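You operate a simulated robot arm through the tools that you are given. There is no shell and no other tool.

You are at the controls of a simulated robot arm. One attempt, no reset.

## Task
Wipe the gantry's guide rail clean, then brush new grease on it.
Fine: use the grey cloth and the open blue tin; put cloth and brush back. Set down upright: round brush. A coat counts when it lies all over at full strength: go over it till it gets no stronger. What is to be rubbed or washed off counts as gone when no trace of it is left.

The check looks at the end state, three seconds after you hand in, the way a careful person would. Anything else that was tipped, shoved, dropped, spilled or broken makes it a failure. Flat cloth is picked up by pressing the open fingertips on it (5 to 10 N) and closing them slowly along it; thin cloth reads only 2 to 8 mm in the jaws.

## Robot
A 6-joint arm with a two-finger gripper, fixed in place. Base frame: the origin is on the floor under the middle of its stand, x ahead of it, y to its left, z up. Lengths are in mm, angles in degrees, forces in N, time in s.
It reaches about 1572 mm from its shoulder. Its first joint turns from -166.0 to 166.0 degrees. Payload 2.45 kg.
The tool frame sits at the grasp point between the pads (the TCP): z along the fingers, y along the line on which they close. The tips reach 20 mm beyond it. The gripper opens to 140 mm; its body begins 168 mm behind the TCP.
Orientation is that of the tool frame in the base frame, as a unit quaternion [x, y, z, w]. With the fingers straight down and closing along the base's y, the tool's x points along the base's -x, its y along +y and its z along -z.

## Interface
- The arm moves only by the tool servo_tool. Its argument "series" is a list of rows, each an object of numbers (a shift or turn left out is 0, a gripper value left out holds the last): "x", "y", "z": the shift along the base's x, y, z in mm; "ax", "ay", "az": the turn, a rotation vector about the base's x, y, z in degrees; "grip": the gripper command, from -1 (shut) to 1 (fully open), values between in proportion. In form: [{"x": .., "y": .., "z": .., "ax": .., "ay": .., "az": .., "grip": ..}, ...]. A call has 1 to 20 rows; each row shifts and turns the commanded pose from where the row before left it. Rows are played at 5 a second. More than 50 mm and 8.6 degrees between two rows, or a gripper value outside its range, and nothing of the call is played. Where a pose cannot be reached the arm comes as near as it can. A force on the tool above 40 N (or 10 N above the force at the start of the call, whichever is more), or a blocked arm, ends the call early, and 0.2 s more pass. The fingers move at their own pace (about 45 mm/s each) and stop on an object; they squeeze with about 25 N. The grip force told is the motor's: it shows also when the fingers shut on nothing. Time passes only in rows, and 0.2 s behind the last, so rows that do not move let the fingers close. The reply holds the time, the measured pose of the TCP, the force on the tool along the base axes, the opening and the grip force, in the units named above and with some noise, with the torque about the TCP (base axes, N m) and any sound that the robot's microphone picked up.
- Cameras (640 x 400 px; columns grow to the right, rows downward): "scene" is fixed at [400.3, -650.1, 1748.1]; the picture's right is [0.68, -0.73, 0.00], its down [-0.59, -0.55, -0.59] and it looks along [0.43, 0.40, -0.81] (base axes); focal length 310 px, centre (320, 200). "wrist" rides on the gripper at [78, 11, -209] in the tool frame; the picture's right is [-0.14, 0.99, 0.00], its down [-0.92, -0.13, -0.37] and it looks along [-0.36, -0.05, 0.93] (tool axes); focal length 280 px, centre (320, 200). There is no depth. A picture from a camera that has moved, and an enlarged one, comes with that camera's place and axes in the base frame and with its lens.
- capture(camera): a new picture of that camera. No time passes.
- close_up(camera, box): a new picture of the part [left, top, right, bottom] of that camera's present view, enlarged. No time passes.
- close_job(): hands the job in; it is judged then, once.

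Nothing tells you positions but the pictures and the camera data. Unless the task says otherwise, let go and move clear before handing in.

The tools are called after "Call:" as name(argument=value, ...) on one line, values as JSON. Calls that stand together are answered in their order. servo_tool: Moves the arm, as the interface text tells. Its arguments: {"type":"object","properties":{"series":{"type":"array","items":{"type":"object","properties":{"x":{"type":"number"},"y":{"type":"number"},"z":{"type":"number"},"ax":{"type":"number"},"ay":{"type":"number"},"az":{"type":"number"},"grip":{"type":"number"}}}}},"required":["series"]} The other tools are called the same way: capture (camera) takes a picture; close_up (camera, box) takes an enlarged picture of a part of a camera's view; close_job () hands the job in.

At the start:

```text
clock: 0.0
eef_pos: [512.2, -239.8, 1418.3]
orientation: [0.0, 1.0, 0.001, 0.0]
ft_force: [0.3, 0.2, -0.1]
ft_torque: [-0.01, 0.03, 0.02]
opening: 140.3
grasp_force: 0.0
```

scene: 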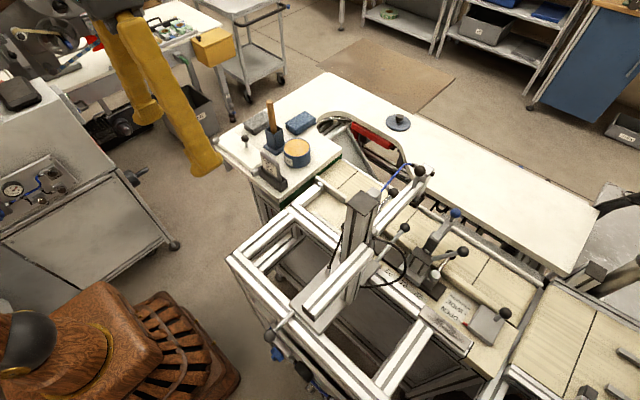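
wrist: 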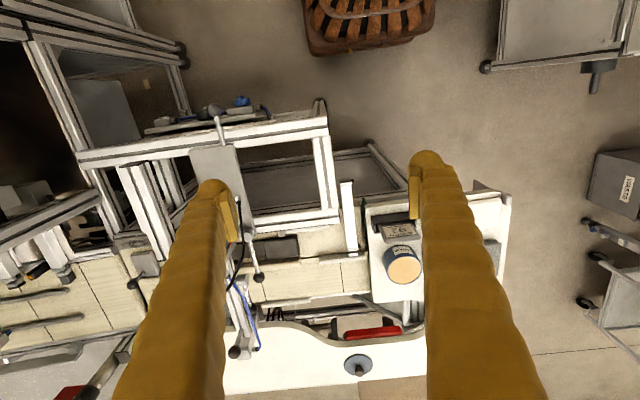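

I see a gantry frame with aluminium profiles, and a worktop with a blue tin, a brush in a holder, and sponges or cloths near the far-left table corner. I'll look closer before moving anything.

Call:
close_up(camera="scene", box=[210, 80, 350, 200])

Call:
close_up(camera="scene", box=[220, 160, 420, 340])

Call:
close_up(camera="scene", box=[360, 150, 560, 350])

Call:
close_up(camera="wrist", box=[320, 160, 520, 320])

Call:
close_up(camera="wrist", box=[60, 80, 360, 280])

```text
3.33 times, centred on (280, 140) of scene
camera zoom: at [400.3, -650.1, 1748.1], right [0.68, -0.73, 0.0], down [-0.59, -0.55, -0.59], along [0.43, 0.4, -0.81], focal length 1032 px, centre (453, 400)
```

zoom: 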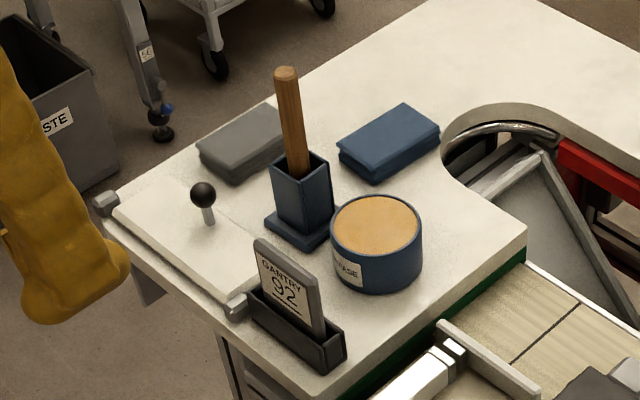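

```text
2.22 times, centred on (320, 250) of scene
camera zoom: at [400.3, -650.1, 1748.1], right [0.68, -0.73, 0.0], down [-0.59, -0.55, -0.59], along [0.43, 0.4, -0.81], focal length 688 px, centre (320, 89)
```

zoom: 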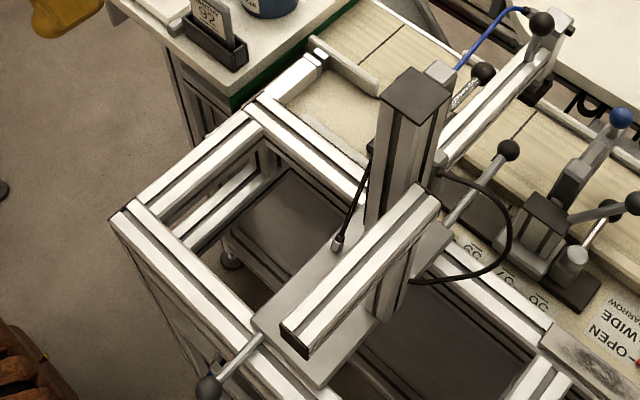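

```text
2.00 times, centred on (460, 250) of scene
camera zoom: at [400.3, -650.1, 1748.1], right [0.68, -0.73, 0.0], down [-0.59, -0.55, -0.59], along [0.43, 0.4, -0.81], focal length 619 px, centre (40, 100)
```

zoom: 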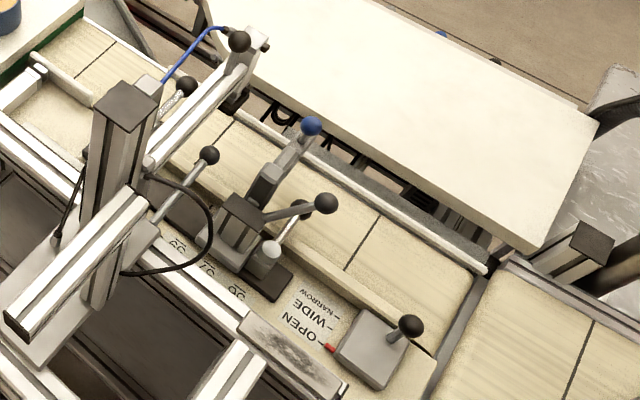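

```text
2.50 times, centred on (420, 240) of wrist
camera zoom: at [434.7, -229.5, 1627.3], right [0.14, 0.99, 0.0], down [0.92, -0.13, 0.37], along [0.36, -0.05, -0.93], focal length 701 px, centre (70, 100)
```

zoom: 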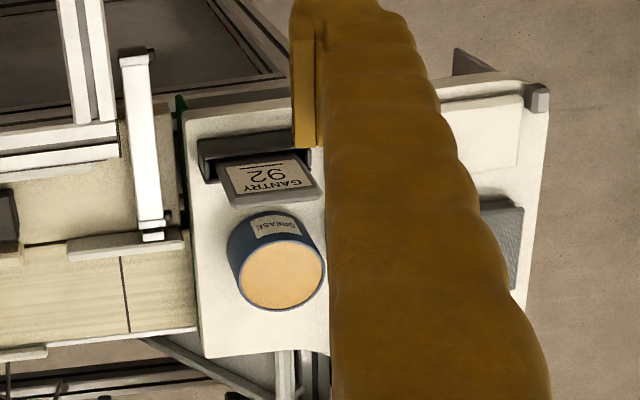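

```text
2.00 times, centred on (210, 180) of wrist
camera zoom: at [434.7, -229.5, 1627.3], right [0.14, 0.99, 0.0], down [0.92, -0.13, 0.37], along [0.36, -0.05, -0.93], focal length 561 px, centre (540, 240)
```

zoom: 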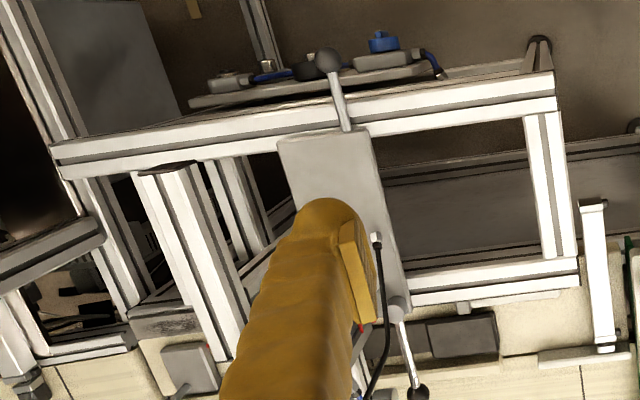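

The workspace surface looks to be around z≈950–1030. A smeared plate sits near (715, -732, 1026) and the tin's top is near (915, -62, 984). I'll stay high and move the wrist camera along the gantry to find the guide rail.

Call:
servo_tool(series=[{"y": -46, "x": 5}, {"y": -46, "x": 5}, {"y": -46, "x": 5}, {"y": -46, "x": 5}, {"y": -46, "x": 5}, {"y": -46, "x": 5}, {"y": -46, "x": 5}, {"y": -46, "x": 5}, {"y": -46, "x": 5}, {"y": -46, "x": 5}, {}])

Call:
capture(camera="wrist")

Call:
capture(camera="scene")

```text
clock: 2.4
eef_pos: [565.0, -702.2, 1415.5]
orientation: [0.001, 1.0, 0.0, 0.0]
ft_force: [-0.6, 0.1, -0.3]
ft_torque: [0.01, 0.0, -0.02]
opening: 140.1
grasp_force: 0.1
```

```text
taken
camera wrist: at [487.0, -691.9, 1625.7], right [0.14, 0.99, 0.0], down [0.92, -0.13, 0.37], along [0.36, -0.05, -0.93], focal length 280 px, centre (320, 200)
```

wrist: 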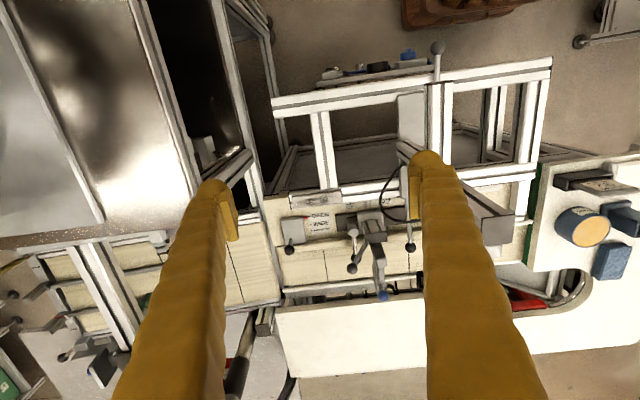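

```text
taken
```

scene: 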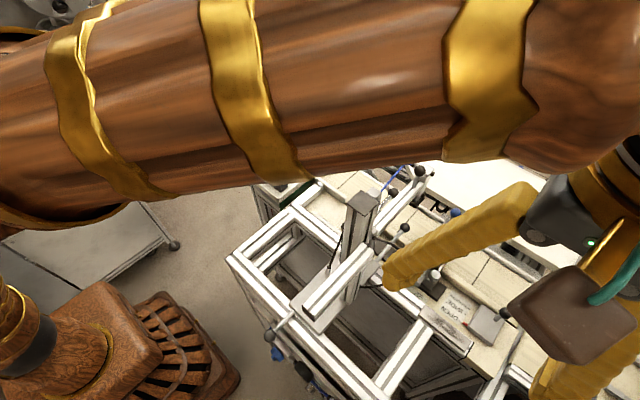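

Call:
close_up(camera="wrist", box=[230, 150, 430, 310])

Call:
close_up(camera="wrist", box=[260, 40, 580, 240])

Call:
close_up(camera="scene", box=[400, 260, 520, 360])

```text
2.50 times, centred on (330, 230) of wrist
camera zoom: at [487.0, -691.9, 1625.7], right [0.14, 0.99, 0.0], down [0.92, -0.13, 0.37], along [0.36, -0.05, -0.93], focal length 701 px, centre (295, 125)
```

zoom: 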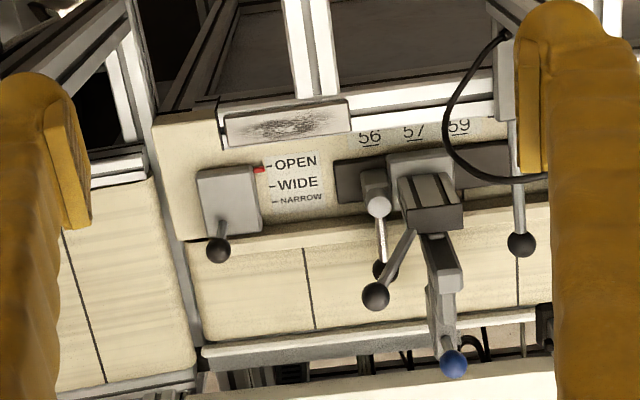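

```text
2.00 times, centred on (420, 140) of wrist
camera zoom: at [487.0, -691.9, 1625.7], right [0.14, 0.99, 0.0], down [0.92, -0.13, 0.37], along [0.36, -0.05, -0.93], focal length 561 px, centre (120, 320)
```

zoom: 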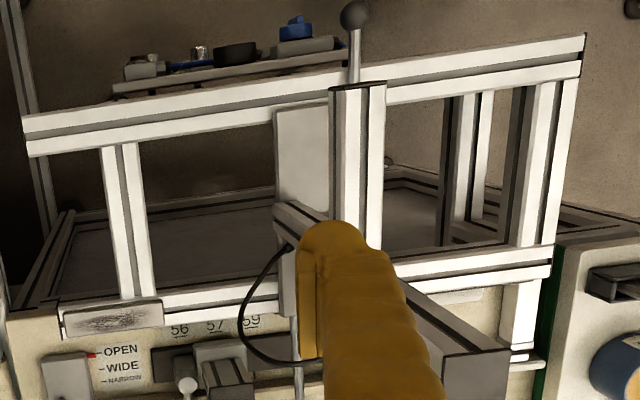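

```text
4.00 times, centred on (460, 310) of scene
camera zoom: at [400.3, -650.1, 1748.1], right [0.68, -0.73, 0.0], down [-0.59, -0.55, -0.59], along [0.43, 0.4, -0.81], focal length 1239 px, centre (-240, -240)
```

zoom: 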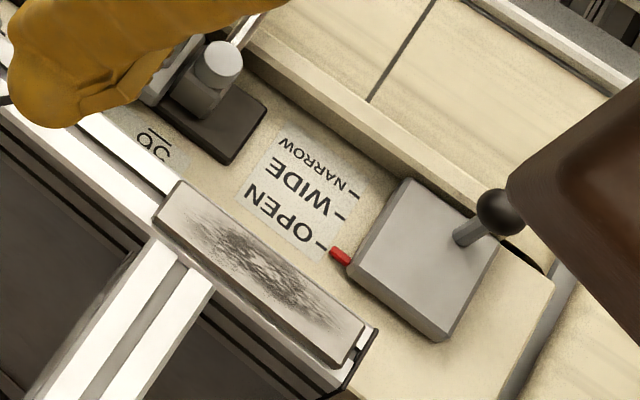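

The guide rail is the grey bar with the black smear, near x 697–725, y -785…-674, top z≈1034. The gantry post tops out near z≈1277. Next I'll move the camera over the worktop to see the cloth, brush and tin.

Call:
servo_tool(series=[{"y": 48}, {"y": 48}, {"y": 48}, {"y": 48}, {"y": 48}, {"y": 48}, {"y": 48}, {"y": 48}, {"y": 48}, {"y": 48}, {"y": 48}, {"y": 48}, {"y": 48, "x": 20}, {"y": 24, "x": 25}, {"x": 30}, {"x": 25}, {}])

Call:
capture(camera="wrist")

Call:
capture(camera="scene")

```text
refused: row 13 steps farther than a row can; nothing moved
```

```text
taken
camera wrist: at [487.0, -691.9, 1625.7], right [0.14, 0.99, 0.0], down [0.92, -0.13, 0.37], along [0.36, -0.05, -0.93], focal length 280 px, centre (320, 200)
```

wrist: 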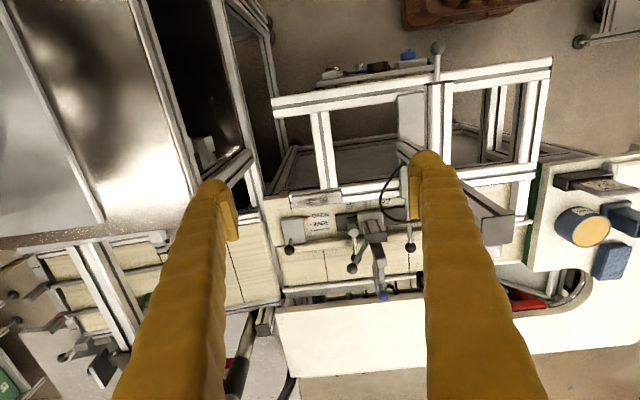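

```text
taken
```

scene: 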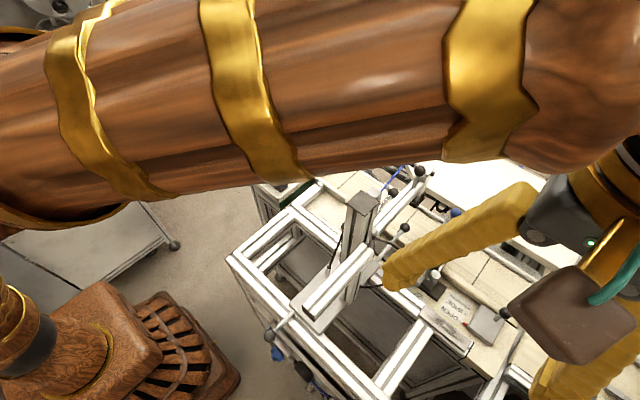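

The call was refused because one row was too long, so nothing moved. I'll resend it with shorter steps toward the worktop.

Call:
servo_tool(series=[{"y": 48}, {"y": 48}, {"y": 48}, {"y": 48}, {"y": 48}, {"y": 48}, {"y": 48}, {"y": 48}, {"y": 48}, {"y": 48}, {"y": 48}, {"y": 48}, {"y": 44, "x": 20}, {"y": 24, "x": 25}, {"x": 30}, {"x": 25}, {}])

Call:
capture(camera="wrist")

Call:
capture(camera="scene")

```text
clock: 6.0
eef_pos: [662.1, -54.7, 1418.4]
orientation: [0.0, 1.0, -0.001, 0.0]
ft_force: [0.8, -0.5, -0.2]
ft_torque: [-0.01, 0.0, 0.01]
opening: 140.1
grasp_force: 0.0
```

```text
taken
camera wrist: at [584.2, -43.6, 1627.3], right [0.14, 0.99, 0.0], down [0.92, -0.13, 0.37], along [0.37, -0.05, -0.93], focal length 280 px, centre (320, 200)
```

wrist: 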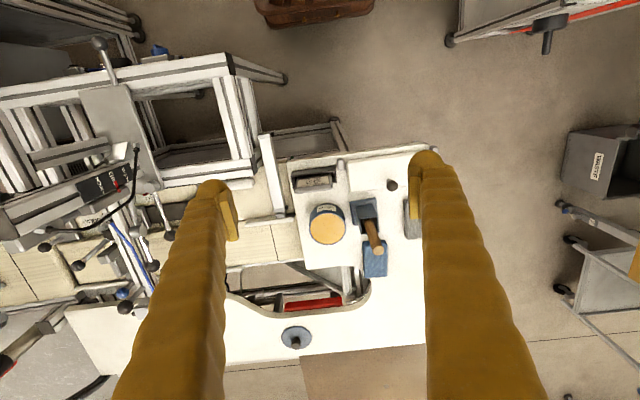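

```text
taken
```

scene: 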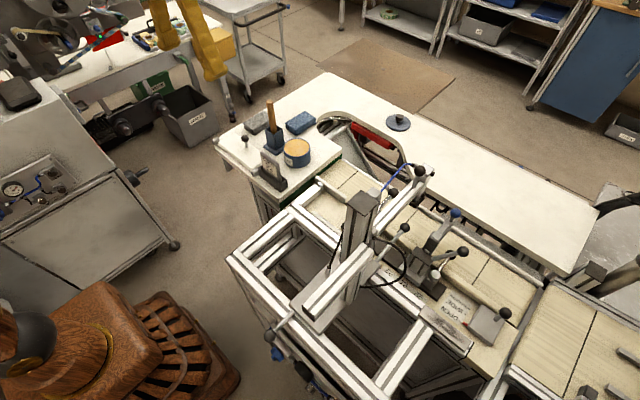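

Call:
close_up(camera="wrist", box=[270, 140, 430, 300])

Call:
close_up(camera="scene", box=[230, 90, 330, 190])

```text
2.50 times, centred on (350, 220) of wrist
camera zoom: at [584.2, -43.6, 1627.3], right [0.14, 0.99, 0.0], down [0.92, -0.13, 0.37], along [0.37, -0.05, -0.93], focal length 701 px, centre (245, 150)
```

zoom: 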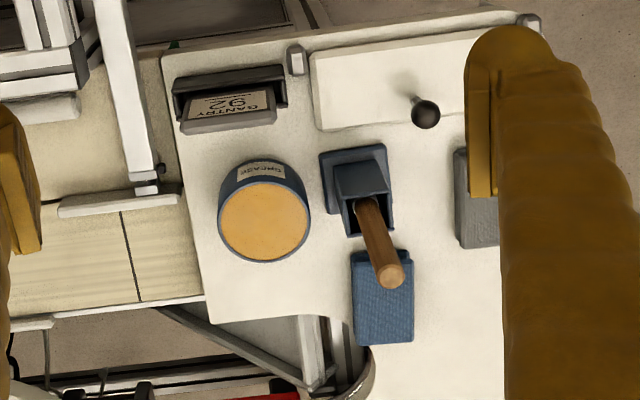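

```text
4.00 times, centred on (280, 140) of scene
camera zoom: at [400.3, -650.1, 1748.1], right [0.68, -0.73, 0.0], down [-0.59, -0.55, -0.59], along [0.43, 0.4, -0.81], focal length 1239 px, centre (480, 440)
```

zoom: 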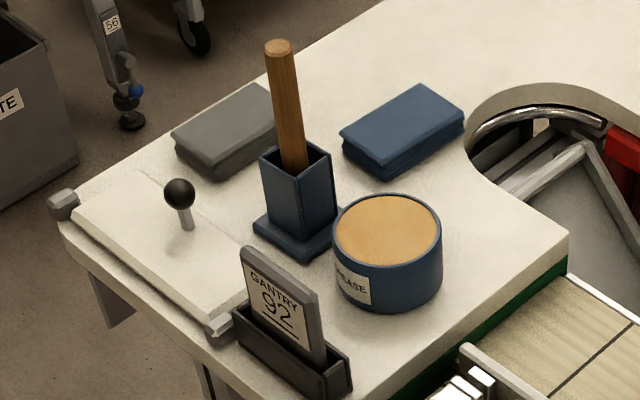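

The worktop holds the grease tin, the brush in its square blue holder, a blue cloth, and the grey cloth partly hidden by my finger. I'll shift the camera in y to see the grey cloth better.

Call:
servo_tool(series=[{"y": 40, "z": -30}, {"y": 40, "z": -30}, {"y": 40, "z": -30}, {"y": 20, "z": -30}, {}])

Call:
capture(camera="wrist")

Call:
close_up(camera="wrist", box=[240, 140, 400, 300])

```text
clock: 7.2
eef_pos: [664.0, 84.3, 1301.8]
orientation: [-0.001, 1.0, 0.0, 0.0]
ft_force: [-0.5, 0.0, 0.0]
ft_torque: [0.0, -0.01, 0.02]
opening: 140.1
grasp_force: 0.1
```

```text
taken
camera wrist: at [585.7, 95.6, 1509.1], right [0.14, 0.99, 0.0], down [0.92, -0.13, 0.37], along [0.37, -0.05, -0.93], focal length 280 px, centre (320, 200)
```

wrist: 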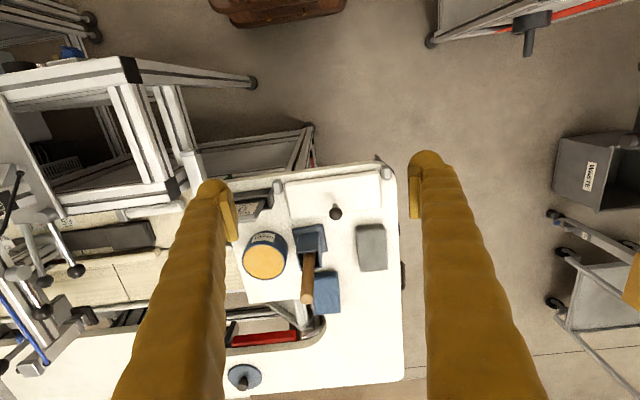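

```text
2.50 times, centred on (320, 220) of wrist
camera zoom: at [585.7, 95.6, 1509.1], right [0.14, 0.99, 0.0], down [0.92, -0.13, 0.37], along [0.37, -0.05, -0.93], focal length 701 px, centre (320, 150)
```

zoom: 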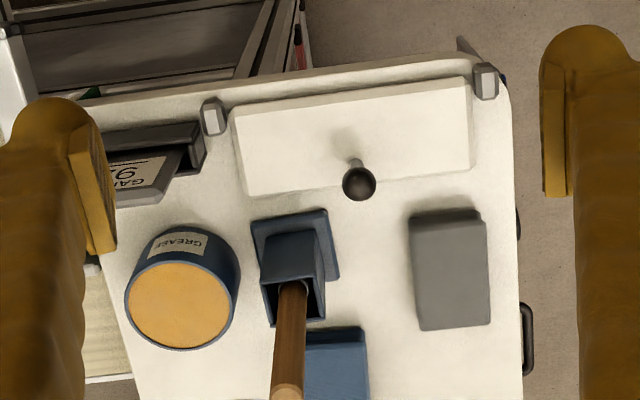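

The grey cloth is about x 884–992, y 137–200 with its top at z≈958, and the table is near z≈934. The brush handle is near (896, 29) with its top at z≈1136, and the tin rim is near (909, -69, 997). I'll go closer to the grey cloth and inspect it.

Call:
servo_tool(series=[{"y": 45}, {"y": 36}, {"x": 40, "z": -25}, {"x": 40, "z": -25}, {"x": 40, "z": -25}, {"x": 40, "z": -25}, {"x": 40, "z": -25}, {}])

Call:
capture(camera="wrist")

Call:
close_up(camera="wrist", box=[220, 120, 420, 270])

Call:
close_up(camera="scene", box=[230, 90, 310, 150])

```text
clock: 9.0
eef_pos: [860.1, 164.9, 1171.1]
orientation: [0.0, 1.0, 0.0, 0.0]
ft_force: [-0.6, 0.2, -0.2]
ft_torque: [-0.01, -0.03, 0.0]
opening: 139.9
grasp_force: 0.0
```

```text
taken
camera wrist: at [782.8, 175.7, 1379.9], right [0.14, 0.99, 0.0], down [0.92, -0.13, 0.37], along [0.37, -0.05, -0.93], focal length 280 px, centre (320, 200)
```

wrist: 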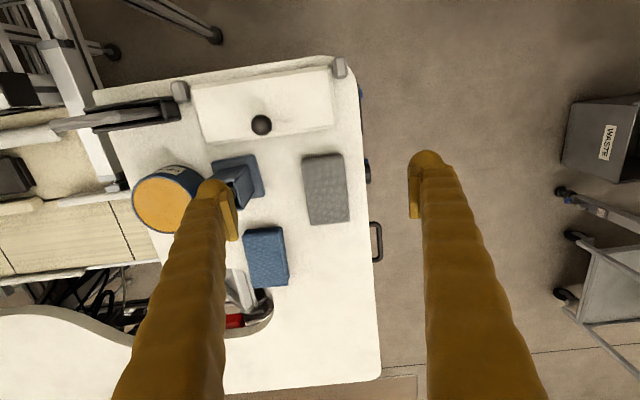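

```text
2.67 times, centred on (320, 195) of wrist
camera zoom: at [782.8, 175.7, 1379.9], right [0.14, 0.99, 0.0], down [0.92, -0.13, 0.37], along [0.37, -0.05, -0.93], focal length 748 px, centre (320, 213)
```

zoom: 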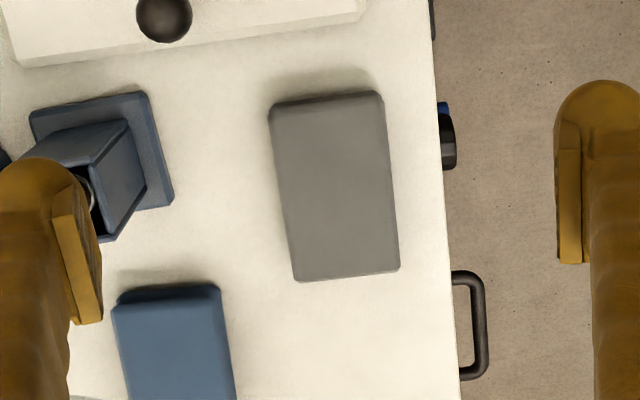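

```text
6.67 times, centred on (270, 120) of scene
camera zoom: at [400.3, -650.1, 1748.1], right [0.68, -0.73, 0.0], down [-0.59, -0.55, -0.59], along [0.43, 0.4, -0.81], focal length 2065 px, centre (653, 733)
```

zoom: 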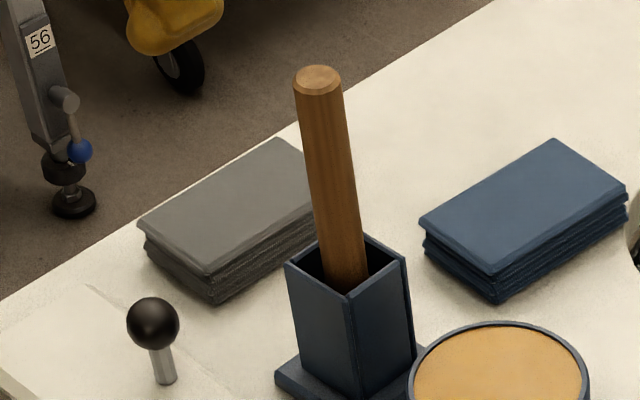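

The grey cloth is a folded pad about 110 × 66 mm and 23 mm thick, centred at (937, 164). I'll part the fingers to about 88 mm, straddle it along y, and descend beside it.

Call:
servo_tool(series=[{"x": 39, "grip": 0.25}, {"x": 38, "y": -1}, {"z": -40}, {"z": -40}, {"z": -40}, {"z": -40}, {"z": -20}, {}])

Call:
capture(camera="wrist")

Call:
close_up(camera="scene", box=[220, 70, 340, 160])

```text
clock: 10.8
eef_pos: [940.2, 167.5, 992.5]
orientation: [0.0, 1.0, 0.0, 0.0]
ft_force: [-0.1, -0.5, 0.3]
ft_torque: [0.03, 0.01, 0.01]
opening: 87.8
grasp_force: 0.1
```

```text
taken
camera wrist: at [861.4, 178.0, 1201.2], right [0.14, 0.99, 0.0], down [0.92, -0.13, 0.37], along [0.36, -0.05, -0.93], focal length 280 px, centre (320, 200)
```

wrist: 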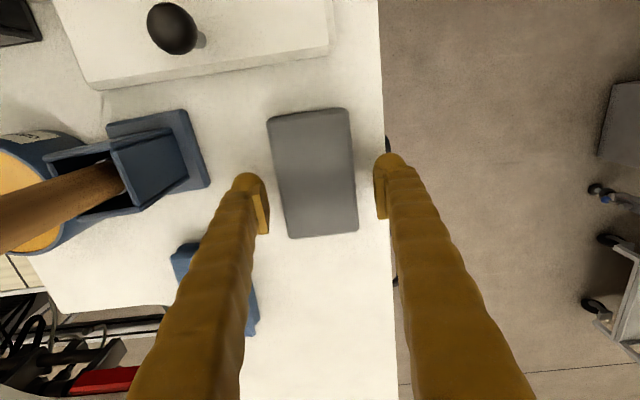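

```text
4.44 times, centred on (280, 115) of scene
camera zoom: at [400.3, -650.1, 1748.1], right [0.68, -0.73, 0.0], down [-0.59, -0.55, -0.59], along [0.43, 0.4, -0.81], focal length 1376 px, centre (498, 578)
```

zoom: 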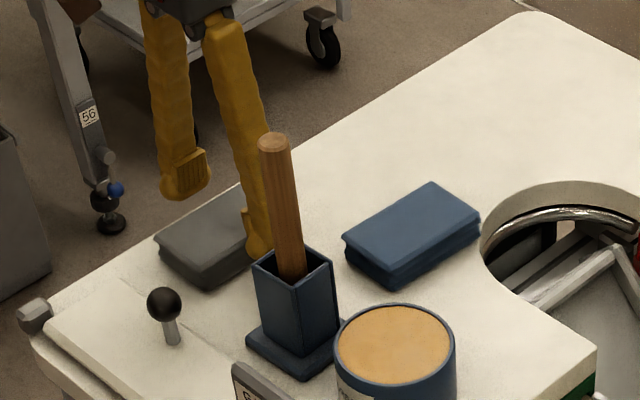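

The fingers straddle the cloth but sit about 3 mm too far in +y. I'll correct that and lower the tips beside the cloth toward the table, watching the force.

Call:
servo_tool(series=[{"y": -3, "z": -10}, {"z": -10}, {"z": -4}, {"z": -3}, {}])

```text
clock: 12.0
eef_pos: [939.2, 162.7, 966.7]
orientation: [0.0, 1.0, 0.0, 0.001]
ft_force: [-3.0, 3.3, 12.6]
ft_torque: [-0.05, 0.03, -0.06]
opening: 87.4
grasp_force: 0.0
```

I read 12.6 N of contact earlier than expected, with the tips at z≈947. I'll look before doing anything else.

Call:
close_up(camera="scene", box=[220, 70, 340, 160])

Call:
capture(camera="wrist")

```text
4.44 times, centred on (280, 115) of scene
camera zoom: at [400.3, -650.1, 1748.1], right [0.68, -0.73, 0.0], down [-0.59, -0.55, -0.59], along [0.43, 0.4, -0.81], focal length 1376 px, centre (498, 578)
```

zoom: 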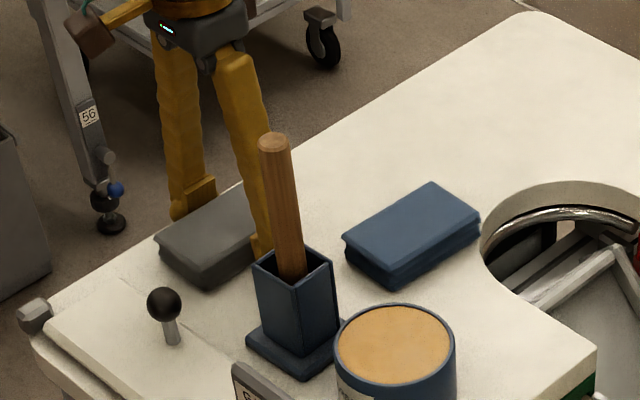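

```text
taken
camera wrist: at [861.8, 172.4, 1176.3], right [0.14, 0.99, 0.0], down [0.92, -0.13, 0.37], along [0.37, -0.05, -0.93], focal length 280 px, centre (320, 200)
```

wrist: 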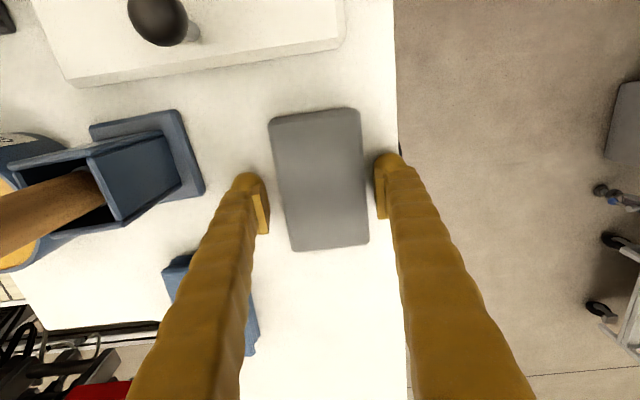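

The tips are resting on the table, so its surface is at z≈946. I'll raise them about 5 mm and close slowly on the cloth's sides to see whether it resists.

Call:
servo_tool(series=[{"z": 3}, {"z": 4}, {"grip": 0.1}, {"grip": 0.0}, {"grip": -0.06}, {"grip": -0.1}, {"grip": -0.14}, {}])

Call:
capture(camera="wrist")

```text
clock: 13.8
eef_pos: [939.4, 161.3, 974.8]
orientation: [0.0, 1.0, 0.001, 0.0]
ft_force: [0.3, -0.5, 0.3]
ft_torque: [0.01, 0.0, 0.0]
opening: 63.6
grasp_force: 25.3
```

```text
taken
camera wrist: at [861.2, 171.7, 1182.5], right [0.14, 0.99, 0.0], down [0.92, -0.13, 0.37], along [0.36, -0.05, -0.93], focal length 280 px, centre (320, 200)
```

wrist: 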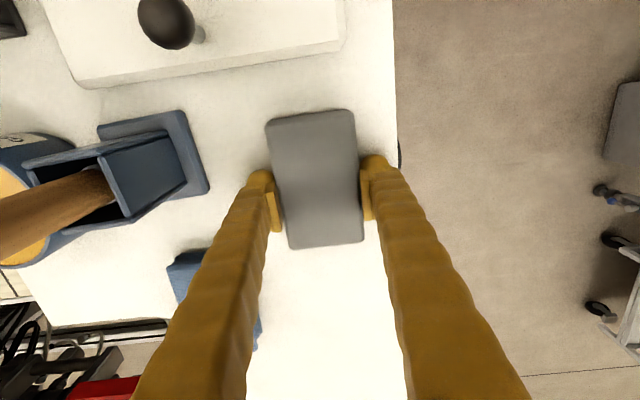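

The cloth resists at 63.6 mm with 25 N of grip, so it behaves like a firm pad. I'll tighten the command a little and lift straight up.

Call:
servo_tool(series=[{"grip": -0.4}, {"z": 10}, {"z": 30}, {"z": 40}, {"z": 45}, {"z": 45}, {}])

Call:
capture(camera="wrist")

Call:
close_up(camera="scene", box=[200, 30, 340, 160])

```text
clock: 15.4
eef_pos: [938.9, 161.5, 1143.4]
orientation: [0.0, 1.0, 0.0, 0.0]
ft_force: [0.0, 0.5, -0.1]
ft_torque: [0.01, -0.01, 0.03]
opening: 63.6
grasp_force: 25.0
```

```text
taken
camera wrist: at [861.7, 172.4, 1352.7], right [0.14, 0.99, 0.0], down [0.92, -0.13, 0.37], along [0.36, -0.05, -0.93], focal length 280 px, centre (320, 200)
```

wrist: 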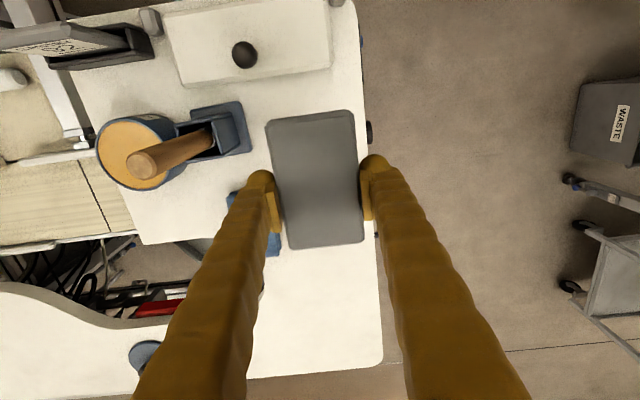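

```text
3.08 times, centred on (270, 95) of scene
camera zoom: at [400.3, -650.1, 1748.1], right [0.68, -0.73, 0.0], down [-0.59, -0.55, -0.59], along [0.43, 0.4, -0.81], focal length 953 px, centre (474, 523)
```

zoom: 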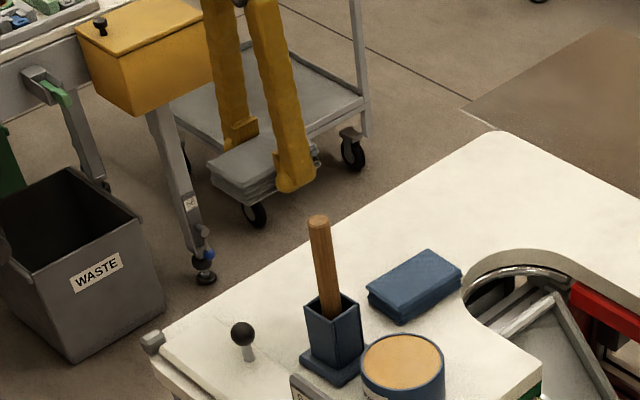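

The cloth is held firmly and level. I'll rise to carrying height, then swing over to the rail while staying above the gantry post.

Call:
servo_tool(series=[{"z": 45}, {"z": 45}, {"z": 45}, {"z": 45}, {"z": 45}, {"z": 45}, {"x": -45}, {"x": -45}, {"x": -45}, {"x": -45}, {"x": -45}, {"x": -45}, {"x": -45}, {"x": -30}, {}])

Call:
servo_tool(series=[{"y": -48}, {"y": -48}, {"y": -48}, {"y": -48}, {"y": -48}, {"y": -48}, {"y": -48}, {"y": -48}, {"y": -48}, {"y": -48}, {"y": -48}, {"y": -48}, {"y": -48}, {"y": -48}, {"y": -48}, {"y": -48}, {"y": -48}, {"y": -48}, {}])

Call:
capture(camera="wrist")

Call:
capture(camera="scene")

```text
clock: 18.6
eef_pos: [592.0, 162.9, 1410.1]
orientation: [0.0, 1.0, 0.0, 0.0]
ft_force: [0.6, -0.1, -0.8]
ft_torque: [0.01, -0.01, 0.01]
opening: 63.7
grasp_force: 24.9
```

```text
clock: 22.6
eef_pos: [593.0, -702.4, 1415.8]
orientation: [0.0, 1.0, 0.0, 0.0]
ft_force: [0.2, -0.6, 0.8]
ft_torque: [0.0, -0.06, -0.03]
opening: 63.8
grasp_force: 24.8
```

```text
taken
camera wrist: at [515.1, -692.3, 1624.6], right [0.14, 0.99, 0.0], down [0.92, -0.13, 0.37], along [0.37, -0.05, -0.93], focal length 280 px, centre (320, 200)
```

wrist: 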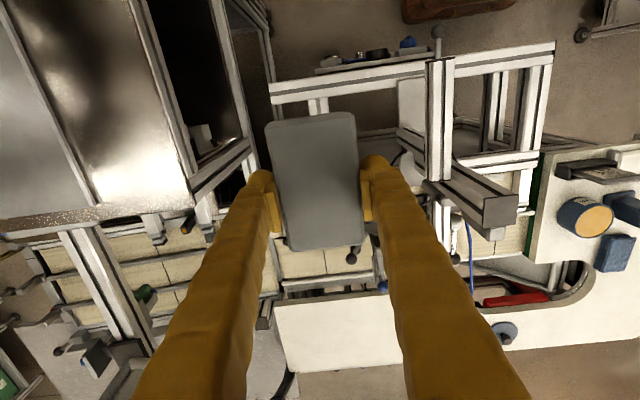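

```text
taken
```

scene: 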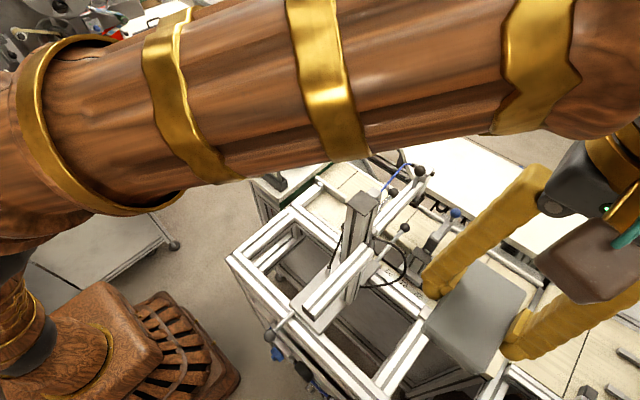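

I'm above the rail area at a safe height. I'll turn the tool 90° about vertical so the cloth's long side runs along the rail and the fingers straddle its width.

Call:
servo_tool(series=[{"az": 8}, {"az": 8}, {"az": 8}, {"az": 8}, {"az": 8}, {"az": 8}, {"az": 8}, {"az": 8}, {"az": 8}, {"az": 8}, {"az": 8}, {"az": 2}, {}])

Call:
capture(camera="wrist")

Call:
capture(camera="scene")

```text
clock: 25.4
eef_pos: [594.6, -703.5, 1413.0]
orientation: [0.708, -0.707, 0.0, 0.0]
ft_force: [-0.4, 0.0, 0.4]
ft_torque: [0.01, -0.03, 0.01]
opening: 64.1
grasp_force: 24.8
```

```text
taken
camera wrist: at [584.0, -782.0, 1622.2], right [-0.99, 0.14, 0.0], down [0.13, 0.92, 0.37], along [0.05, 0.37, -0.93], focal length 280 px, centre (320, 200)
```

wrist: 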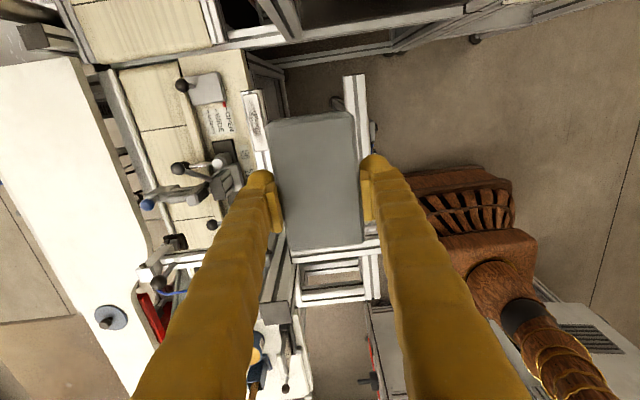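

```text
taken
```

scene: 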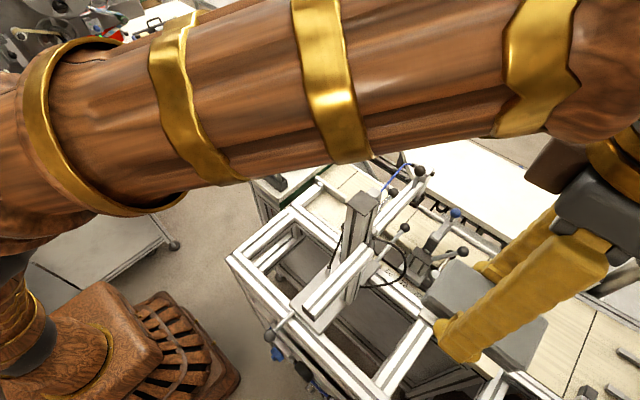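

The turn worked, and the rail shows just left of the cloth in the wrist view. I'll zoom in on the rail and its surroundings to check clearances.

Call:
close_up(camera="wrist", box=[160, 60, 300, 180])

Call:
close_up(camera="scene", box=[380, 230, 520, 360])

```text
3.33 times, centred on (230, 120) of wrist
camera zoom: at [584.0, -782.0, 1622.2], right [-0.99, 0.14, 0.0], down [0.13, 0.92, 0.37], along [0.05, 0.37, -0.93], focal length 935 px, centre (620, 467)
```

zoom: 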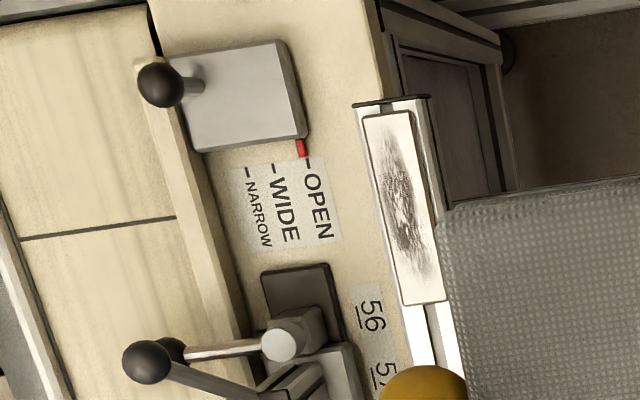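

```text
3.08 times, centred on (450, 295) of scene
camera zoom: at [400.3, -650.1, 1748.1], right [0.68, -0.73, 0.0], down [-0.59, -0.55, -0.59], along [0.43, 0.4, -0.81], focal length 953 px, centre (-80, -92)
```

zoom: 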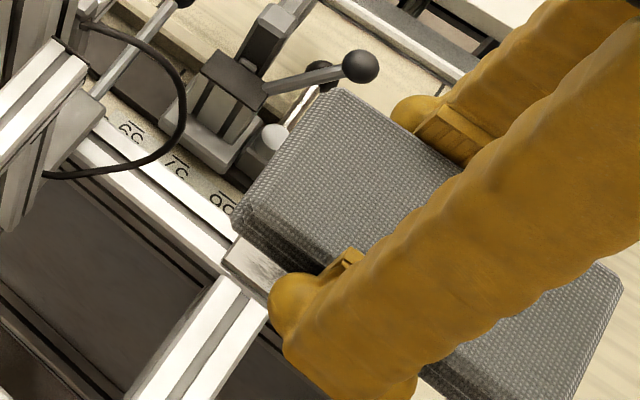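

The rail and its surroundings are clear on the -y side. I'll descend beside the rail on its -x side so I can fix its position at closer range.

Call:
servo_tool(series=[{"x": 20, "y": -15, "z": -40}, {"x": 15, "y": -15, "z": -45}, {"x": 5, "z": -45}, {"z": -45}, {"z": -45}, {}])

Call:
capture(camera="wrist")

Call:
close_up(camera="wrist", box=[140, 40, 300, 180])

Call:
capture(camera="scene")

```text
clock: 26.8
eef_pos: [631.8, -734.0, 1196.5]
orientation: [-0.707, 0.707, 0.0, -0.001]
ft_force: [-0.3, -0.3, -0.4]
ft_torque: [-0.01, -0.04, -0.01]
opening: 64.2
grasp_force: 25.1
```

```text
taken
camera wrist: at [621.6, -813.3, 1405.1], right [-0.99, 0.14, 0.0], down [0.13, 0.92, 0.37], along [0.05, 0.36, -0.93], focal length 280 px, centre (320, 200)
```

wrist: 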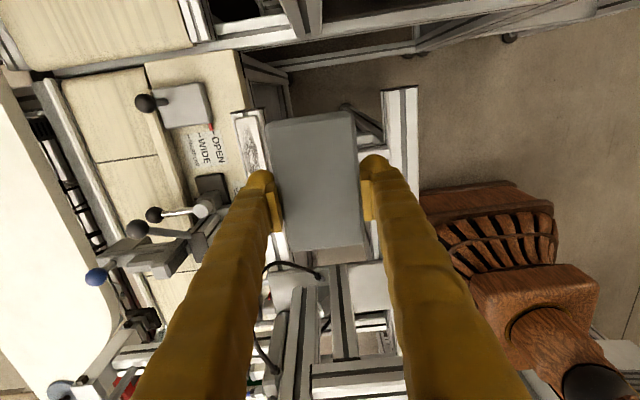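

```text
2.86 times, centred on (220, 110) of wrist
camera zoom: at [621.6, -813.3, 1405.1], right [-0.99, 0.14, 0.0], down [0.13, 0.92, 0.37], along [0.05, 0.36, -0.93], focal length 801 px, centre (606, 457)
```

zoom: 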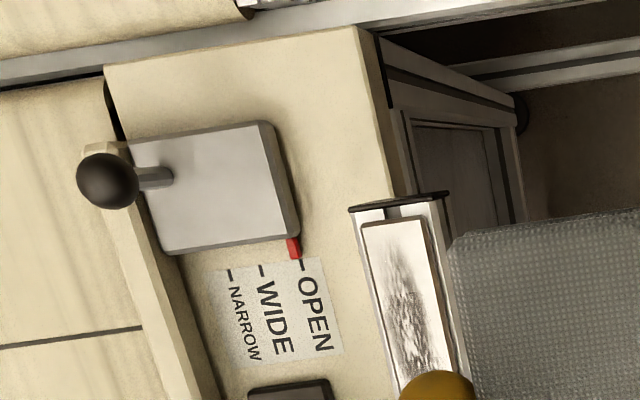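

```text
taken
```

scene: 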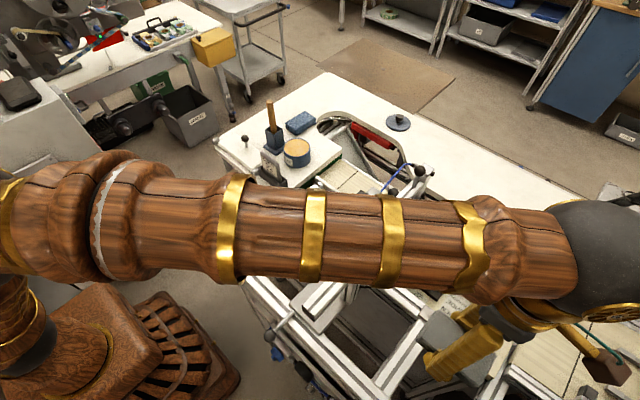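

From several views the rail is about x 708–737, y -792…-678, with its top near z 1020–1035. I'll move over its centre while still above it, then check the arm's clearance to the gantry post.

Call:
servo_tool(series=[{"x": 22, "z": -20}, {"x": 22, "z": -20}, {"x": 22, "y": -1, "z": -20}, {"x": 22, "y": -1, "z": -15}, {}])

Call:
capture(camera="wrist")

Call:
capture(camera="scene")

Call:
close_up(camera="wrist", box=[220, 40, 420, 180])

```text
clock: 28.0
eef_pos: [721.7, -736.9, 1117.7]
orientation: [0.707, -0.707, 0.0, 0.0]
ft_force: [0.1, -0.5, 0.1]
ft_torque: [0.0, -0.01, 0.02]
opening: 63.8
grasp_force: 25.1
```

```text
taken
camera wrist: at [711.0, -815.0, 1327.3], right [-0.99, 0.14, 0.0], down [0.13, 0.92, 0.37], along [0.05, 0.36, -0.93], focal length 280 px, centre (320, 200)
```

wrist: 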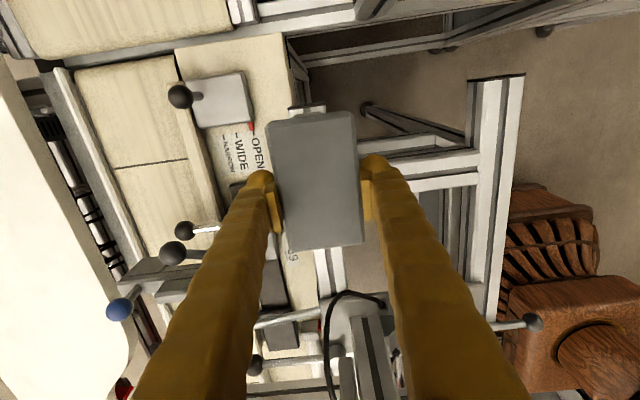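

```text
taken
```

scene: 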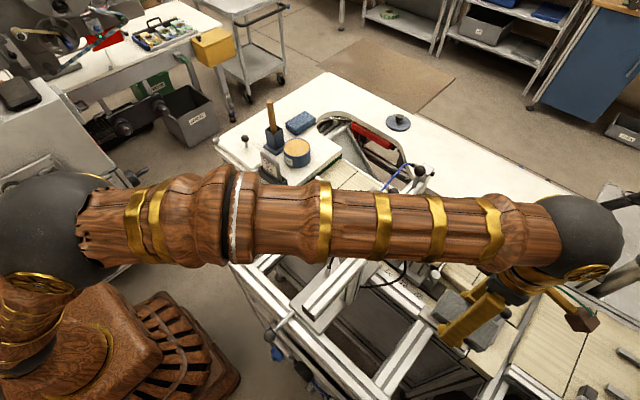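

```text
2.86 times, centred on (320, 110) of wrist
camera zoom: at [711.0, -815.0, 1327.3], right [-0.99, 0.14, 0.0], down [0.13, 0.92, 0.37], along [0.05, 0.36, -0.93], focal length 801 px, centre (320, 457)
```

zoom: 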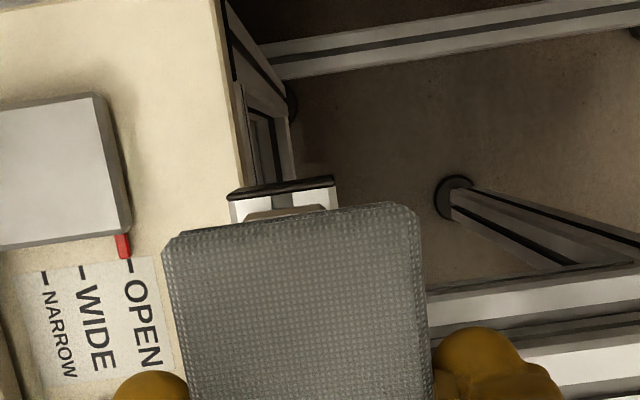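

The rail's centre sits about 4 mm to the +x of the tool axis. The forearm keeps about 60 mm of lateral clearance from the gantry post. I'll centre in x and descend to find contact.

Call:
servo_tool(series=[{"x": 4, "z": -15}, {"z": -15}, {}])

Call:
close_up(camera="wrist", box=[220, 40, 420, 180])

Call:
close_up(camera="scene", box=[400, 250, 520, 350])

```text
clock: 28.8
eef_pos: [725.4, -735.8, 1089.2]
orientation: [0.707, -0.707, 0.0, -0.001]
ft_force: [0.1, 0.3, -0.8]
ft_torque: [-0.04, 0.04, -0.01]
opening: 63.8
grasp_force: 25.0
```

```text
2.86 times, centred on (320, 110) of wrist
camera zoom: at [715.8, -813.8, 1297.3], right [-0.99, 0.14, 0.0], down [0.13, 0.92, 0.37], along [0.05, 0.37, -0.93], focal length 801 px, centre (320, 457)
```

zoom: 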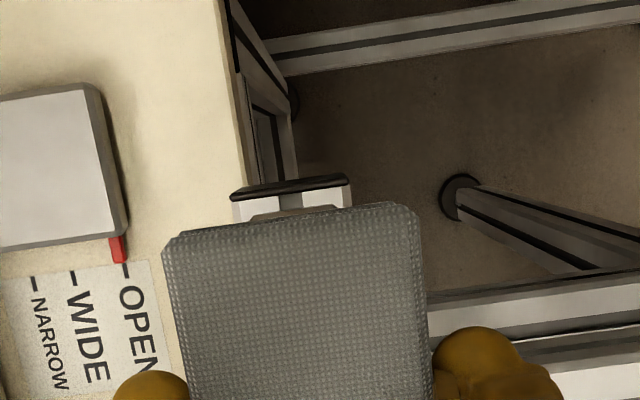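

```text
4.00 times, centred on (460, 300) of scene
camera zoom: at [400.3, -650.1, 1748.1], right [0.68, -0.73, 0.0], down [-0.59, -0.55, -0.59], along [0.43, 0.4, -0.81], focal length 1239 px, centre (-240, -200)
```

zoom: 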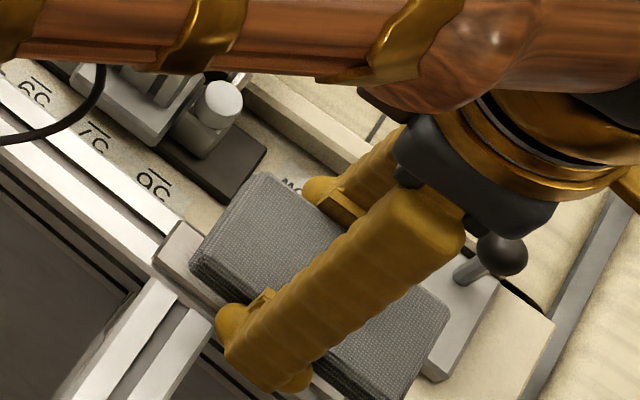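

The cloth hangs over the rail with the fingers on either side. I'll descend gently to find contact.

Call:
servo_tool(series=[{"z": -5}, {"z": -5}, {"z": -4}, {"z": -4}, {}])

```text
clock: 30.0
eef_pos: [726.7, -734.3, 1069.5]
orientation: [-0.707, 0.707, 0.001, -0.001]
ft_force: [-0.3, 0.2, 0.1]
ft_torque: [-0.06, -0.01, 0.02]
opening: 63.8
grasp_force: 25.2
```

Call:
servo_tool(series=[{"z": -2}, {"z": -2}, {"z": -2}, {"z": -2}, {}])

```text
clock: 31.2
eef_pos: [725.7, -734.7, 1063.0]
orientation: [-0.707, 0.707, -0.001, 0.0]
ft_force: [0.5, 0.1, -0.7]
ft_torque: [-0.03, 0.01, -0.02]
opening: 63.9
grasp_force: 25.1
```

No contact yet at TCP z≈1063, so I'll keep creeping down in small steps.

Call:
servo_tool(series=[{"z": -2}, {"z": -2}, {"z": -2}, {}])

Call:
close_up(camera="scene", box=[400, 250, 520, 350])

Call:
close_up(camera="wrist", box=[220, 60, 420, 260])

```text
clock: 32.2
eef_pos: [727.0, -735.0, 1056.9]
orientation: [-0.707, 0.707, 0.0, 0.001]
ft_force: [0.0, -0.4, 0.2]
ft_torque: [-0.02, 0.0, 0.0]
opening: 64.1
grasp_force: 25.9
```

```text
4.00 times, centred on (460, 300) of scene
camera zoom: at [400.3, -650.1, 1748.1], right [0.68, -0.73, 0.0], down [-0.59, -0.55, -0.59], along [0.43, 0.4, -0.81], focal length 1239 px, centre (-240, -200)
```

zoom: 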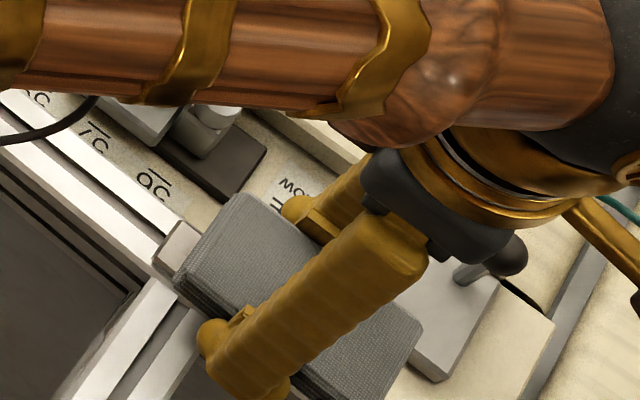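

```text
2.00 times, centred on (320, 160) of wrist
camera zoom: at [715.9, -813.6, 1265.1], right [-0.99, 0.14, 0.0], down [0.13, 0.92, 0.37], along [0.05, 0.37, -0.93], focal length 561 px, centre (320, 280)
```

zoom: 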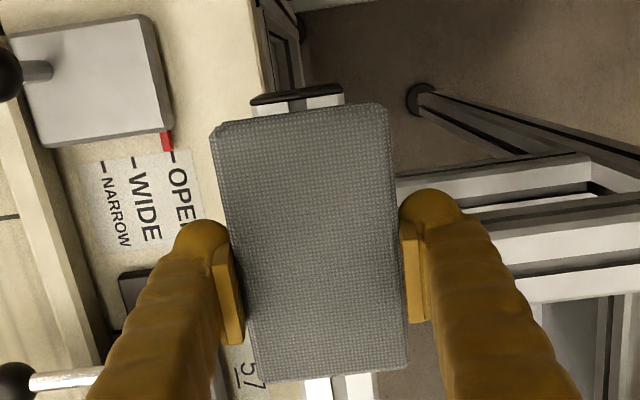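

Still no contact, and the view shows a gap under the cloth. I'll continue down carefully.

Call:
servo_tool(series=[{"z": -2}, {"z": -2}, {"z": -2}, {"z": -2}, {}])

```text
clock: 33.4
eef_pos: [726.3, -734.6, 1046.7]
orientation: [-0.707, 0.707, 0.001, 0.0]
ft_force: [-0.5, -0.5, -0.5]
ft_torque: [0.04, -0.01, -0.02]
opening: 63.6
grasp_force: 24.9
```

Call:
servo_tool(series=[{"z": -2}, {"z": -2}, {"z": -2}, {}])

Call:
close_up(camera="scene", box=[410, 270, 510, 360])

Call:
close_up(camera="wrist", box=[220, 60, 420, 260])

```text
clock: 34.4
eef_pos: [725.7, -735.2, 1040.9]
orientation: [-0.707, 0.707, 0.0, -0.001]
ft_force: [-0.5, 0.4, -0.1]
ft_torque: [0.0, 0.05, 0.02]
opening: 64.0
grasp_force: 24.9
```

```text
4.44 times, centred on (460, 315) of scene
camera zoom: at [400.3, -650.1, 1748.1], right [0.68, -0.73, 0.0], down [-0.59, -0.55, -0.59], along [0.43, 0.4, -0.81], focal length 1376 px, centre (-302, -311)
```

zoom: 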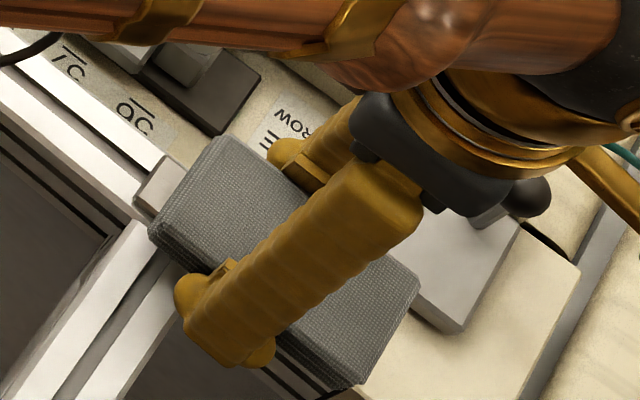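

```text
2.00 times, centred on (320, 160) of wrist
camera zoom: at [715.5, -813.4, 1250.6], right [-0.99, 0.14, 0.0], down [0.13, 0.92, 0.37], along [0.05, 0.37, -0.93], focal length 561 px, centre (320, 280)
```

zoom: 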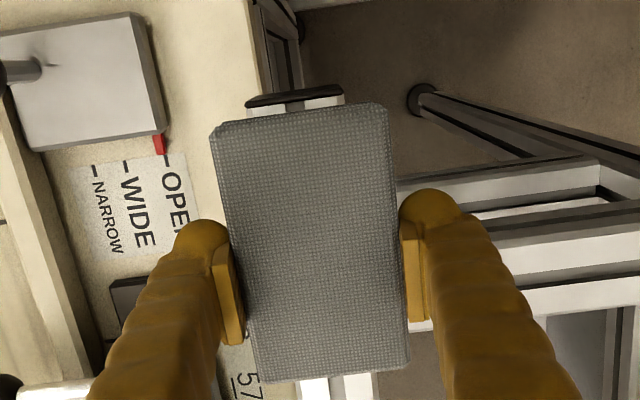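

The alignment still looks centred and there is no contact. I'll continue down in small steps.

Call:
servo_tool(series=[{"z": -2}, {"z": -2}, {"z": -2}, {}])

```text
clock: 35.4
eef_pos: [726.8, -734.5, 1035.9]
orientation: [-0.707, 0.707, 0.0, -0.001]
ft_force: [-0.1, 0.4, -0.2]
ft_torque: [-0.03, 0.0, 0.02]
opening: 63.9
grasp_force: 24.9
```

Call:
servo_tool(series=[{"z": -2}, {"z": -2}, {}])

Call:
close_up(camera="scene", box=[410, 270, 510, 360])

```text
clock: 36.2
eef_pos: [726.7, -735.5, 1033.0]
orientation: [0.707, -0.707, 0.002, 0.0]
ft_force: [-0.6, -4.9, 15.5]
ft_torque: [0.13, 0.04, -0.02]
opening: 63.8
grasp_force: 25.4
```

```text
4.44 times, centred on (460, 315) of scene
camera zoom: at [400.3, -650.1, 1748.1], right [0.68, -0.73, 0.0], down [-0.59, -0.55, -0.59], along [0.43, 0.4, -0.81], focal length 1376 px, centre (-302, -311)
```

zoom: 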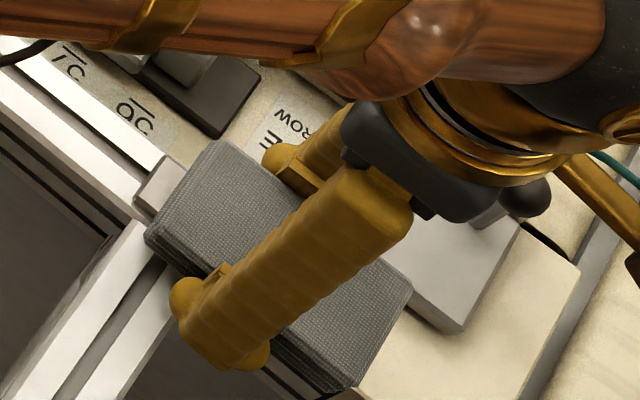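

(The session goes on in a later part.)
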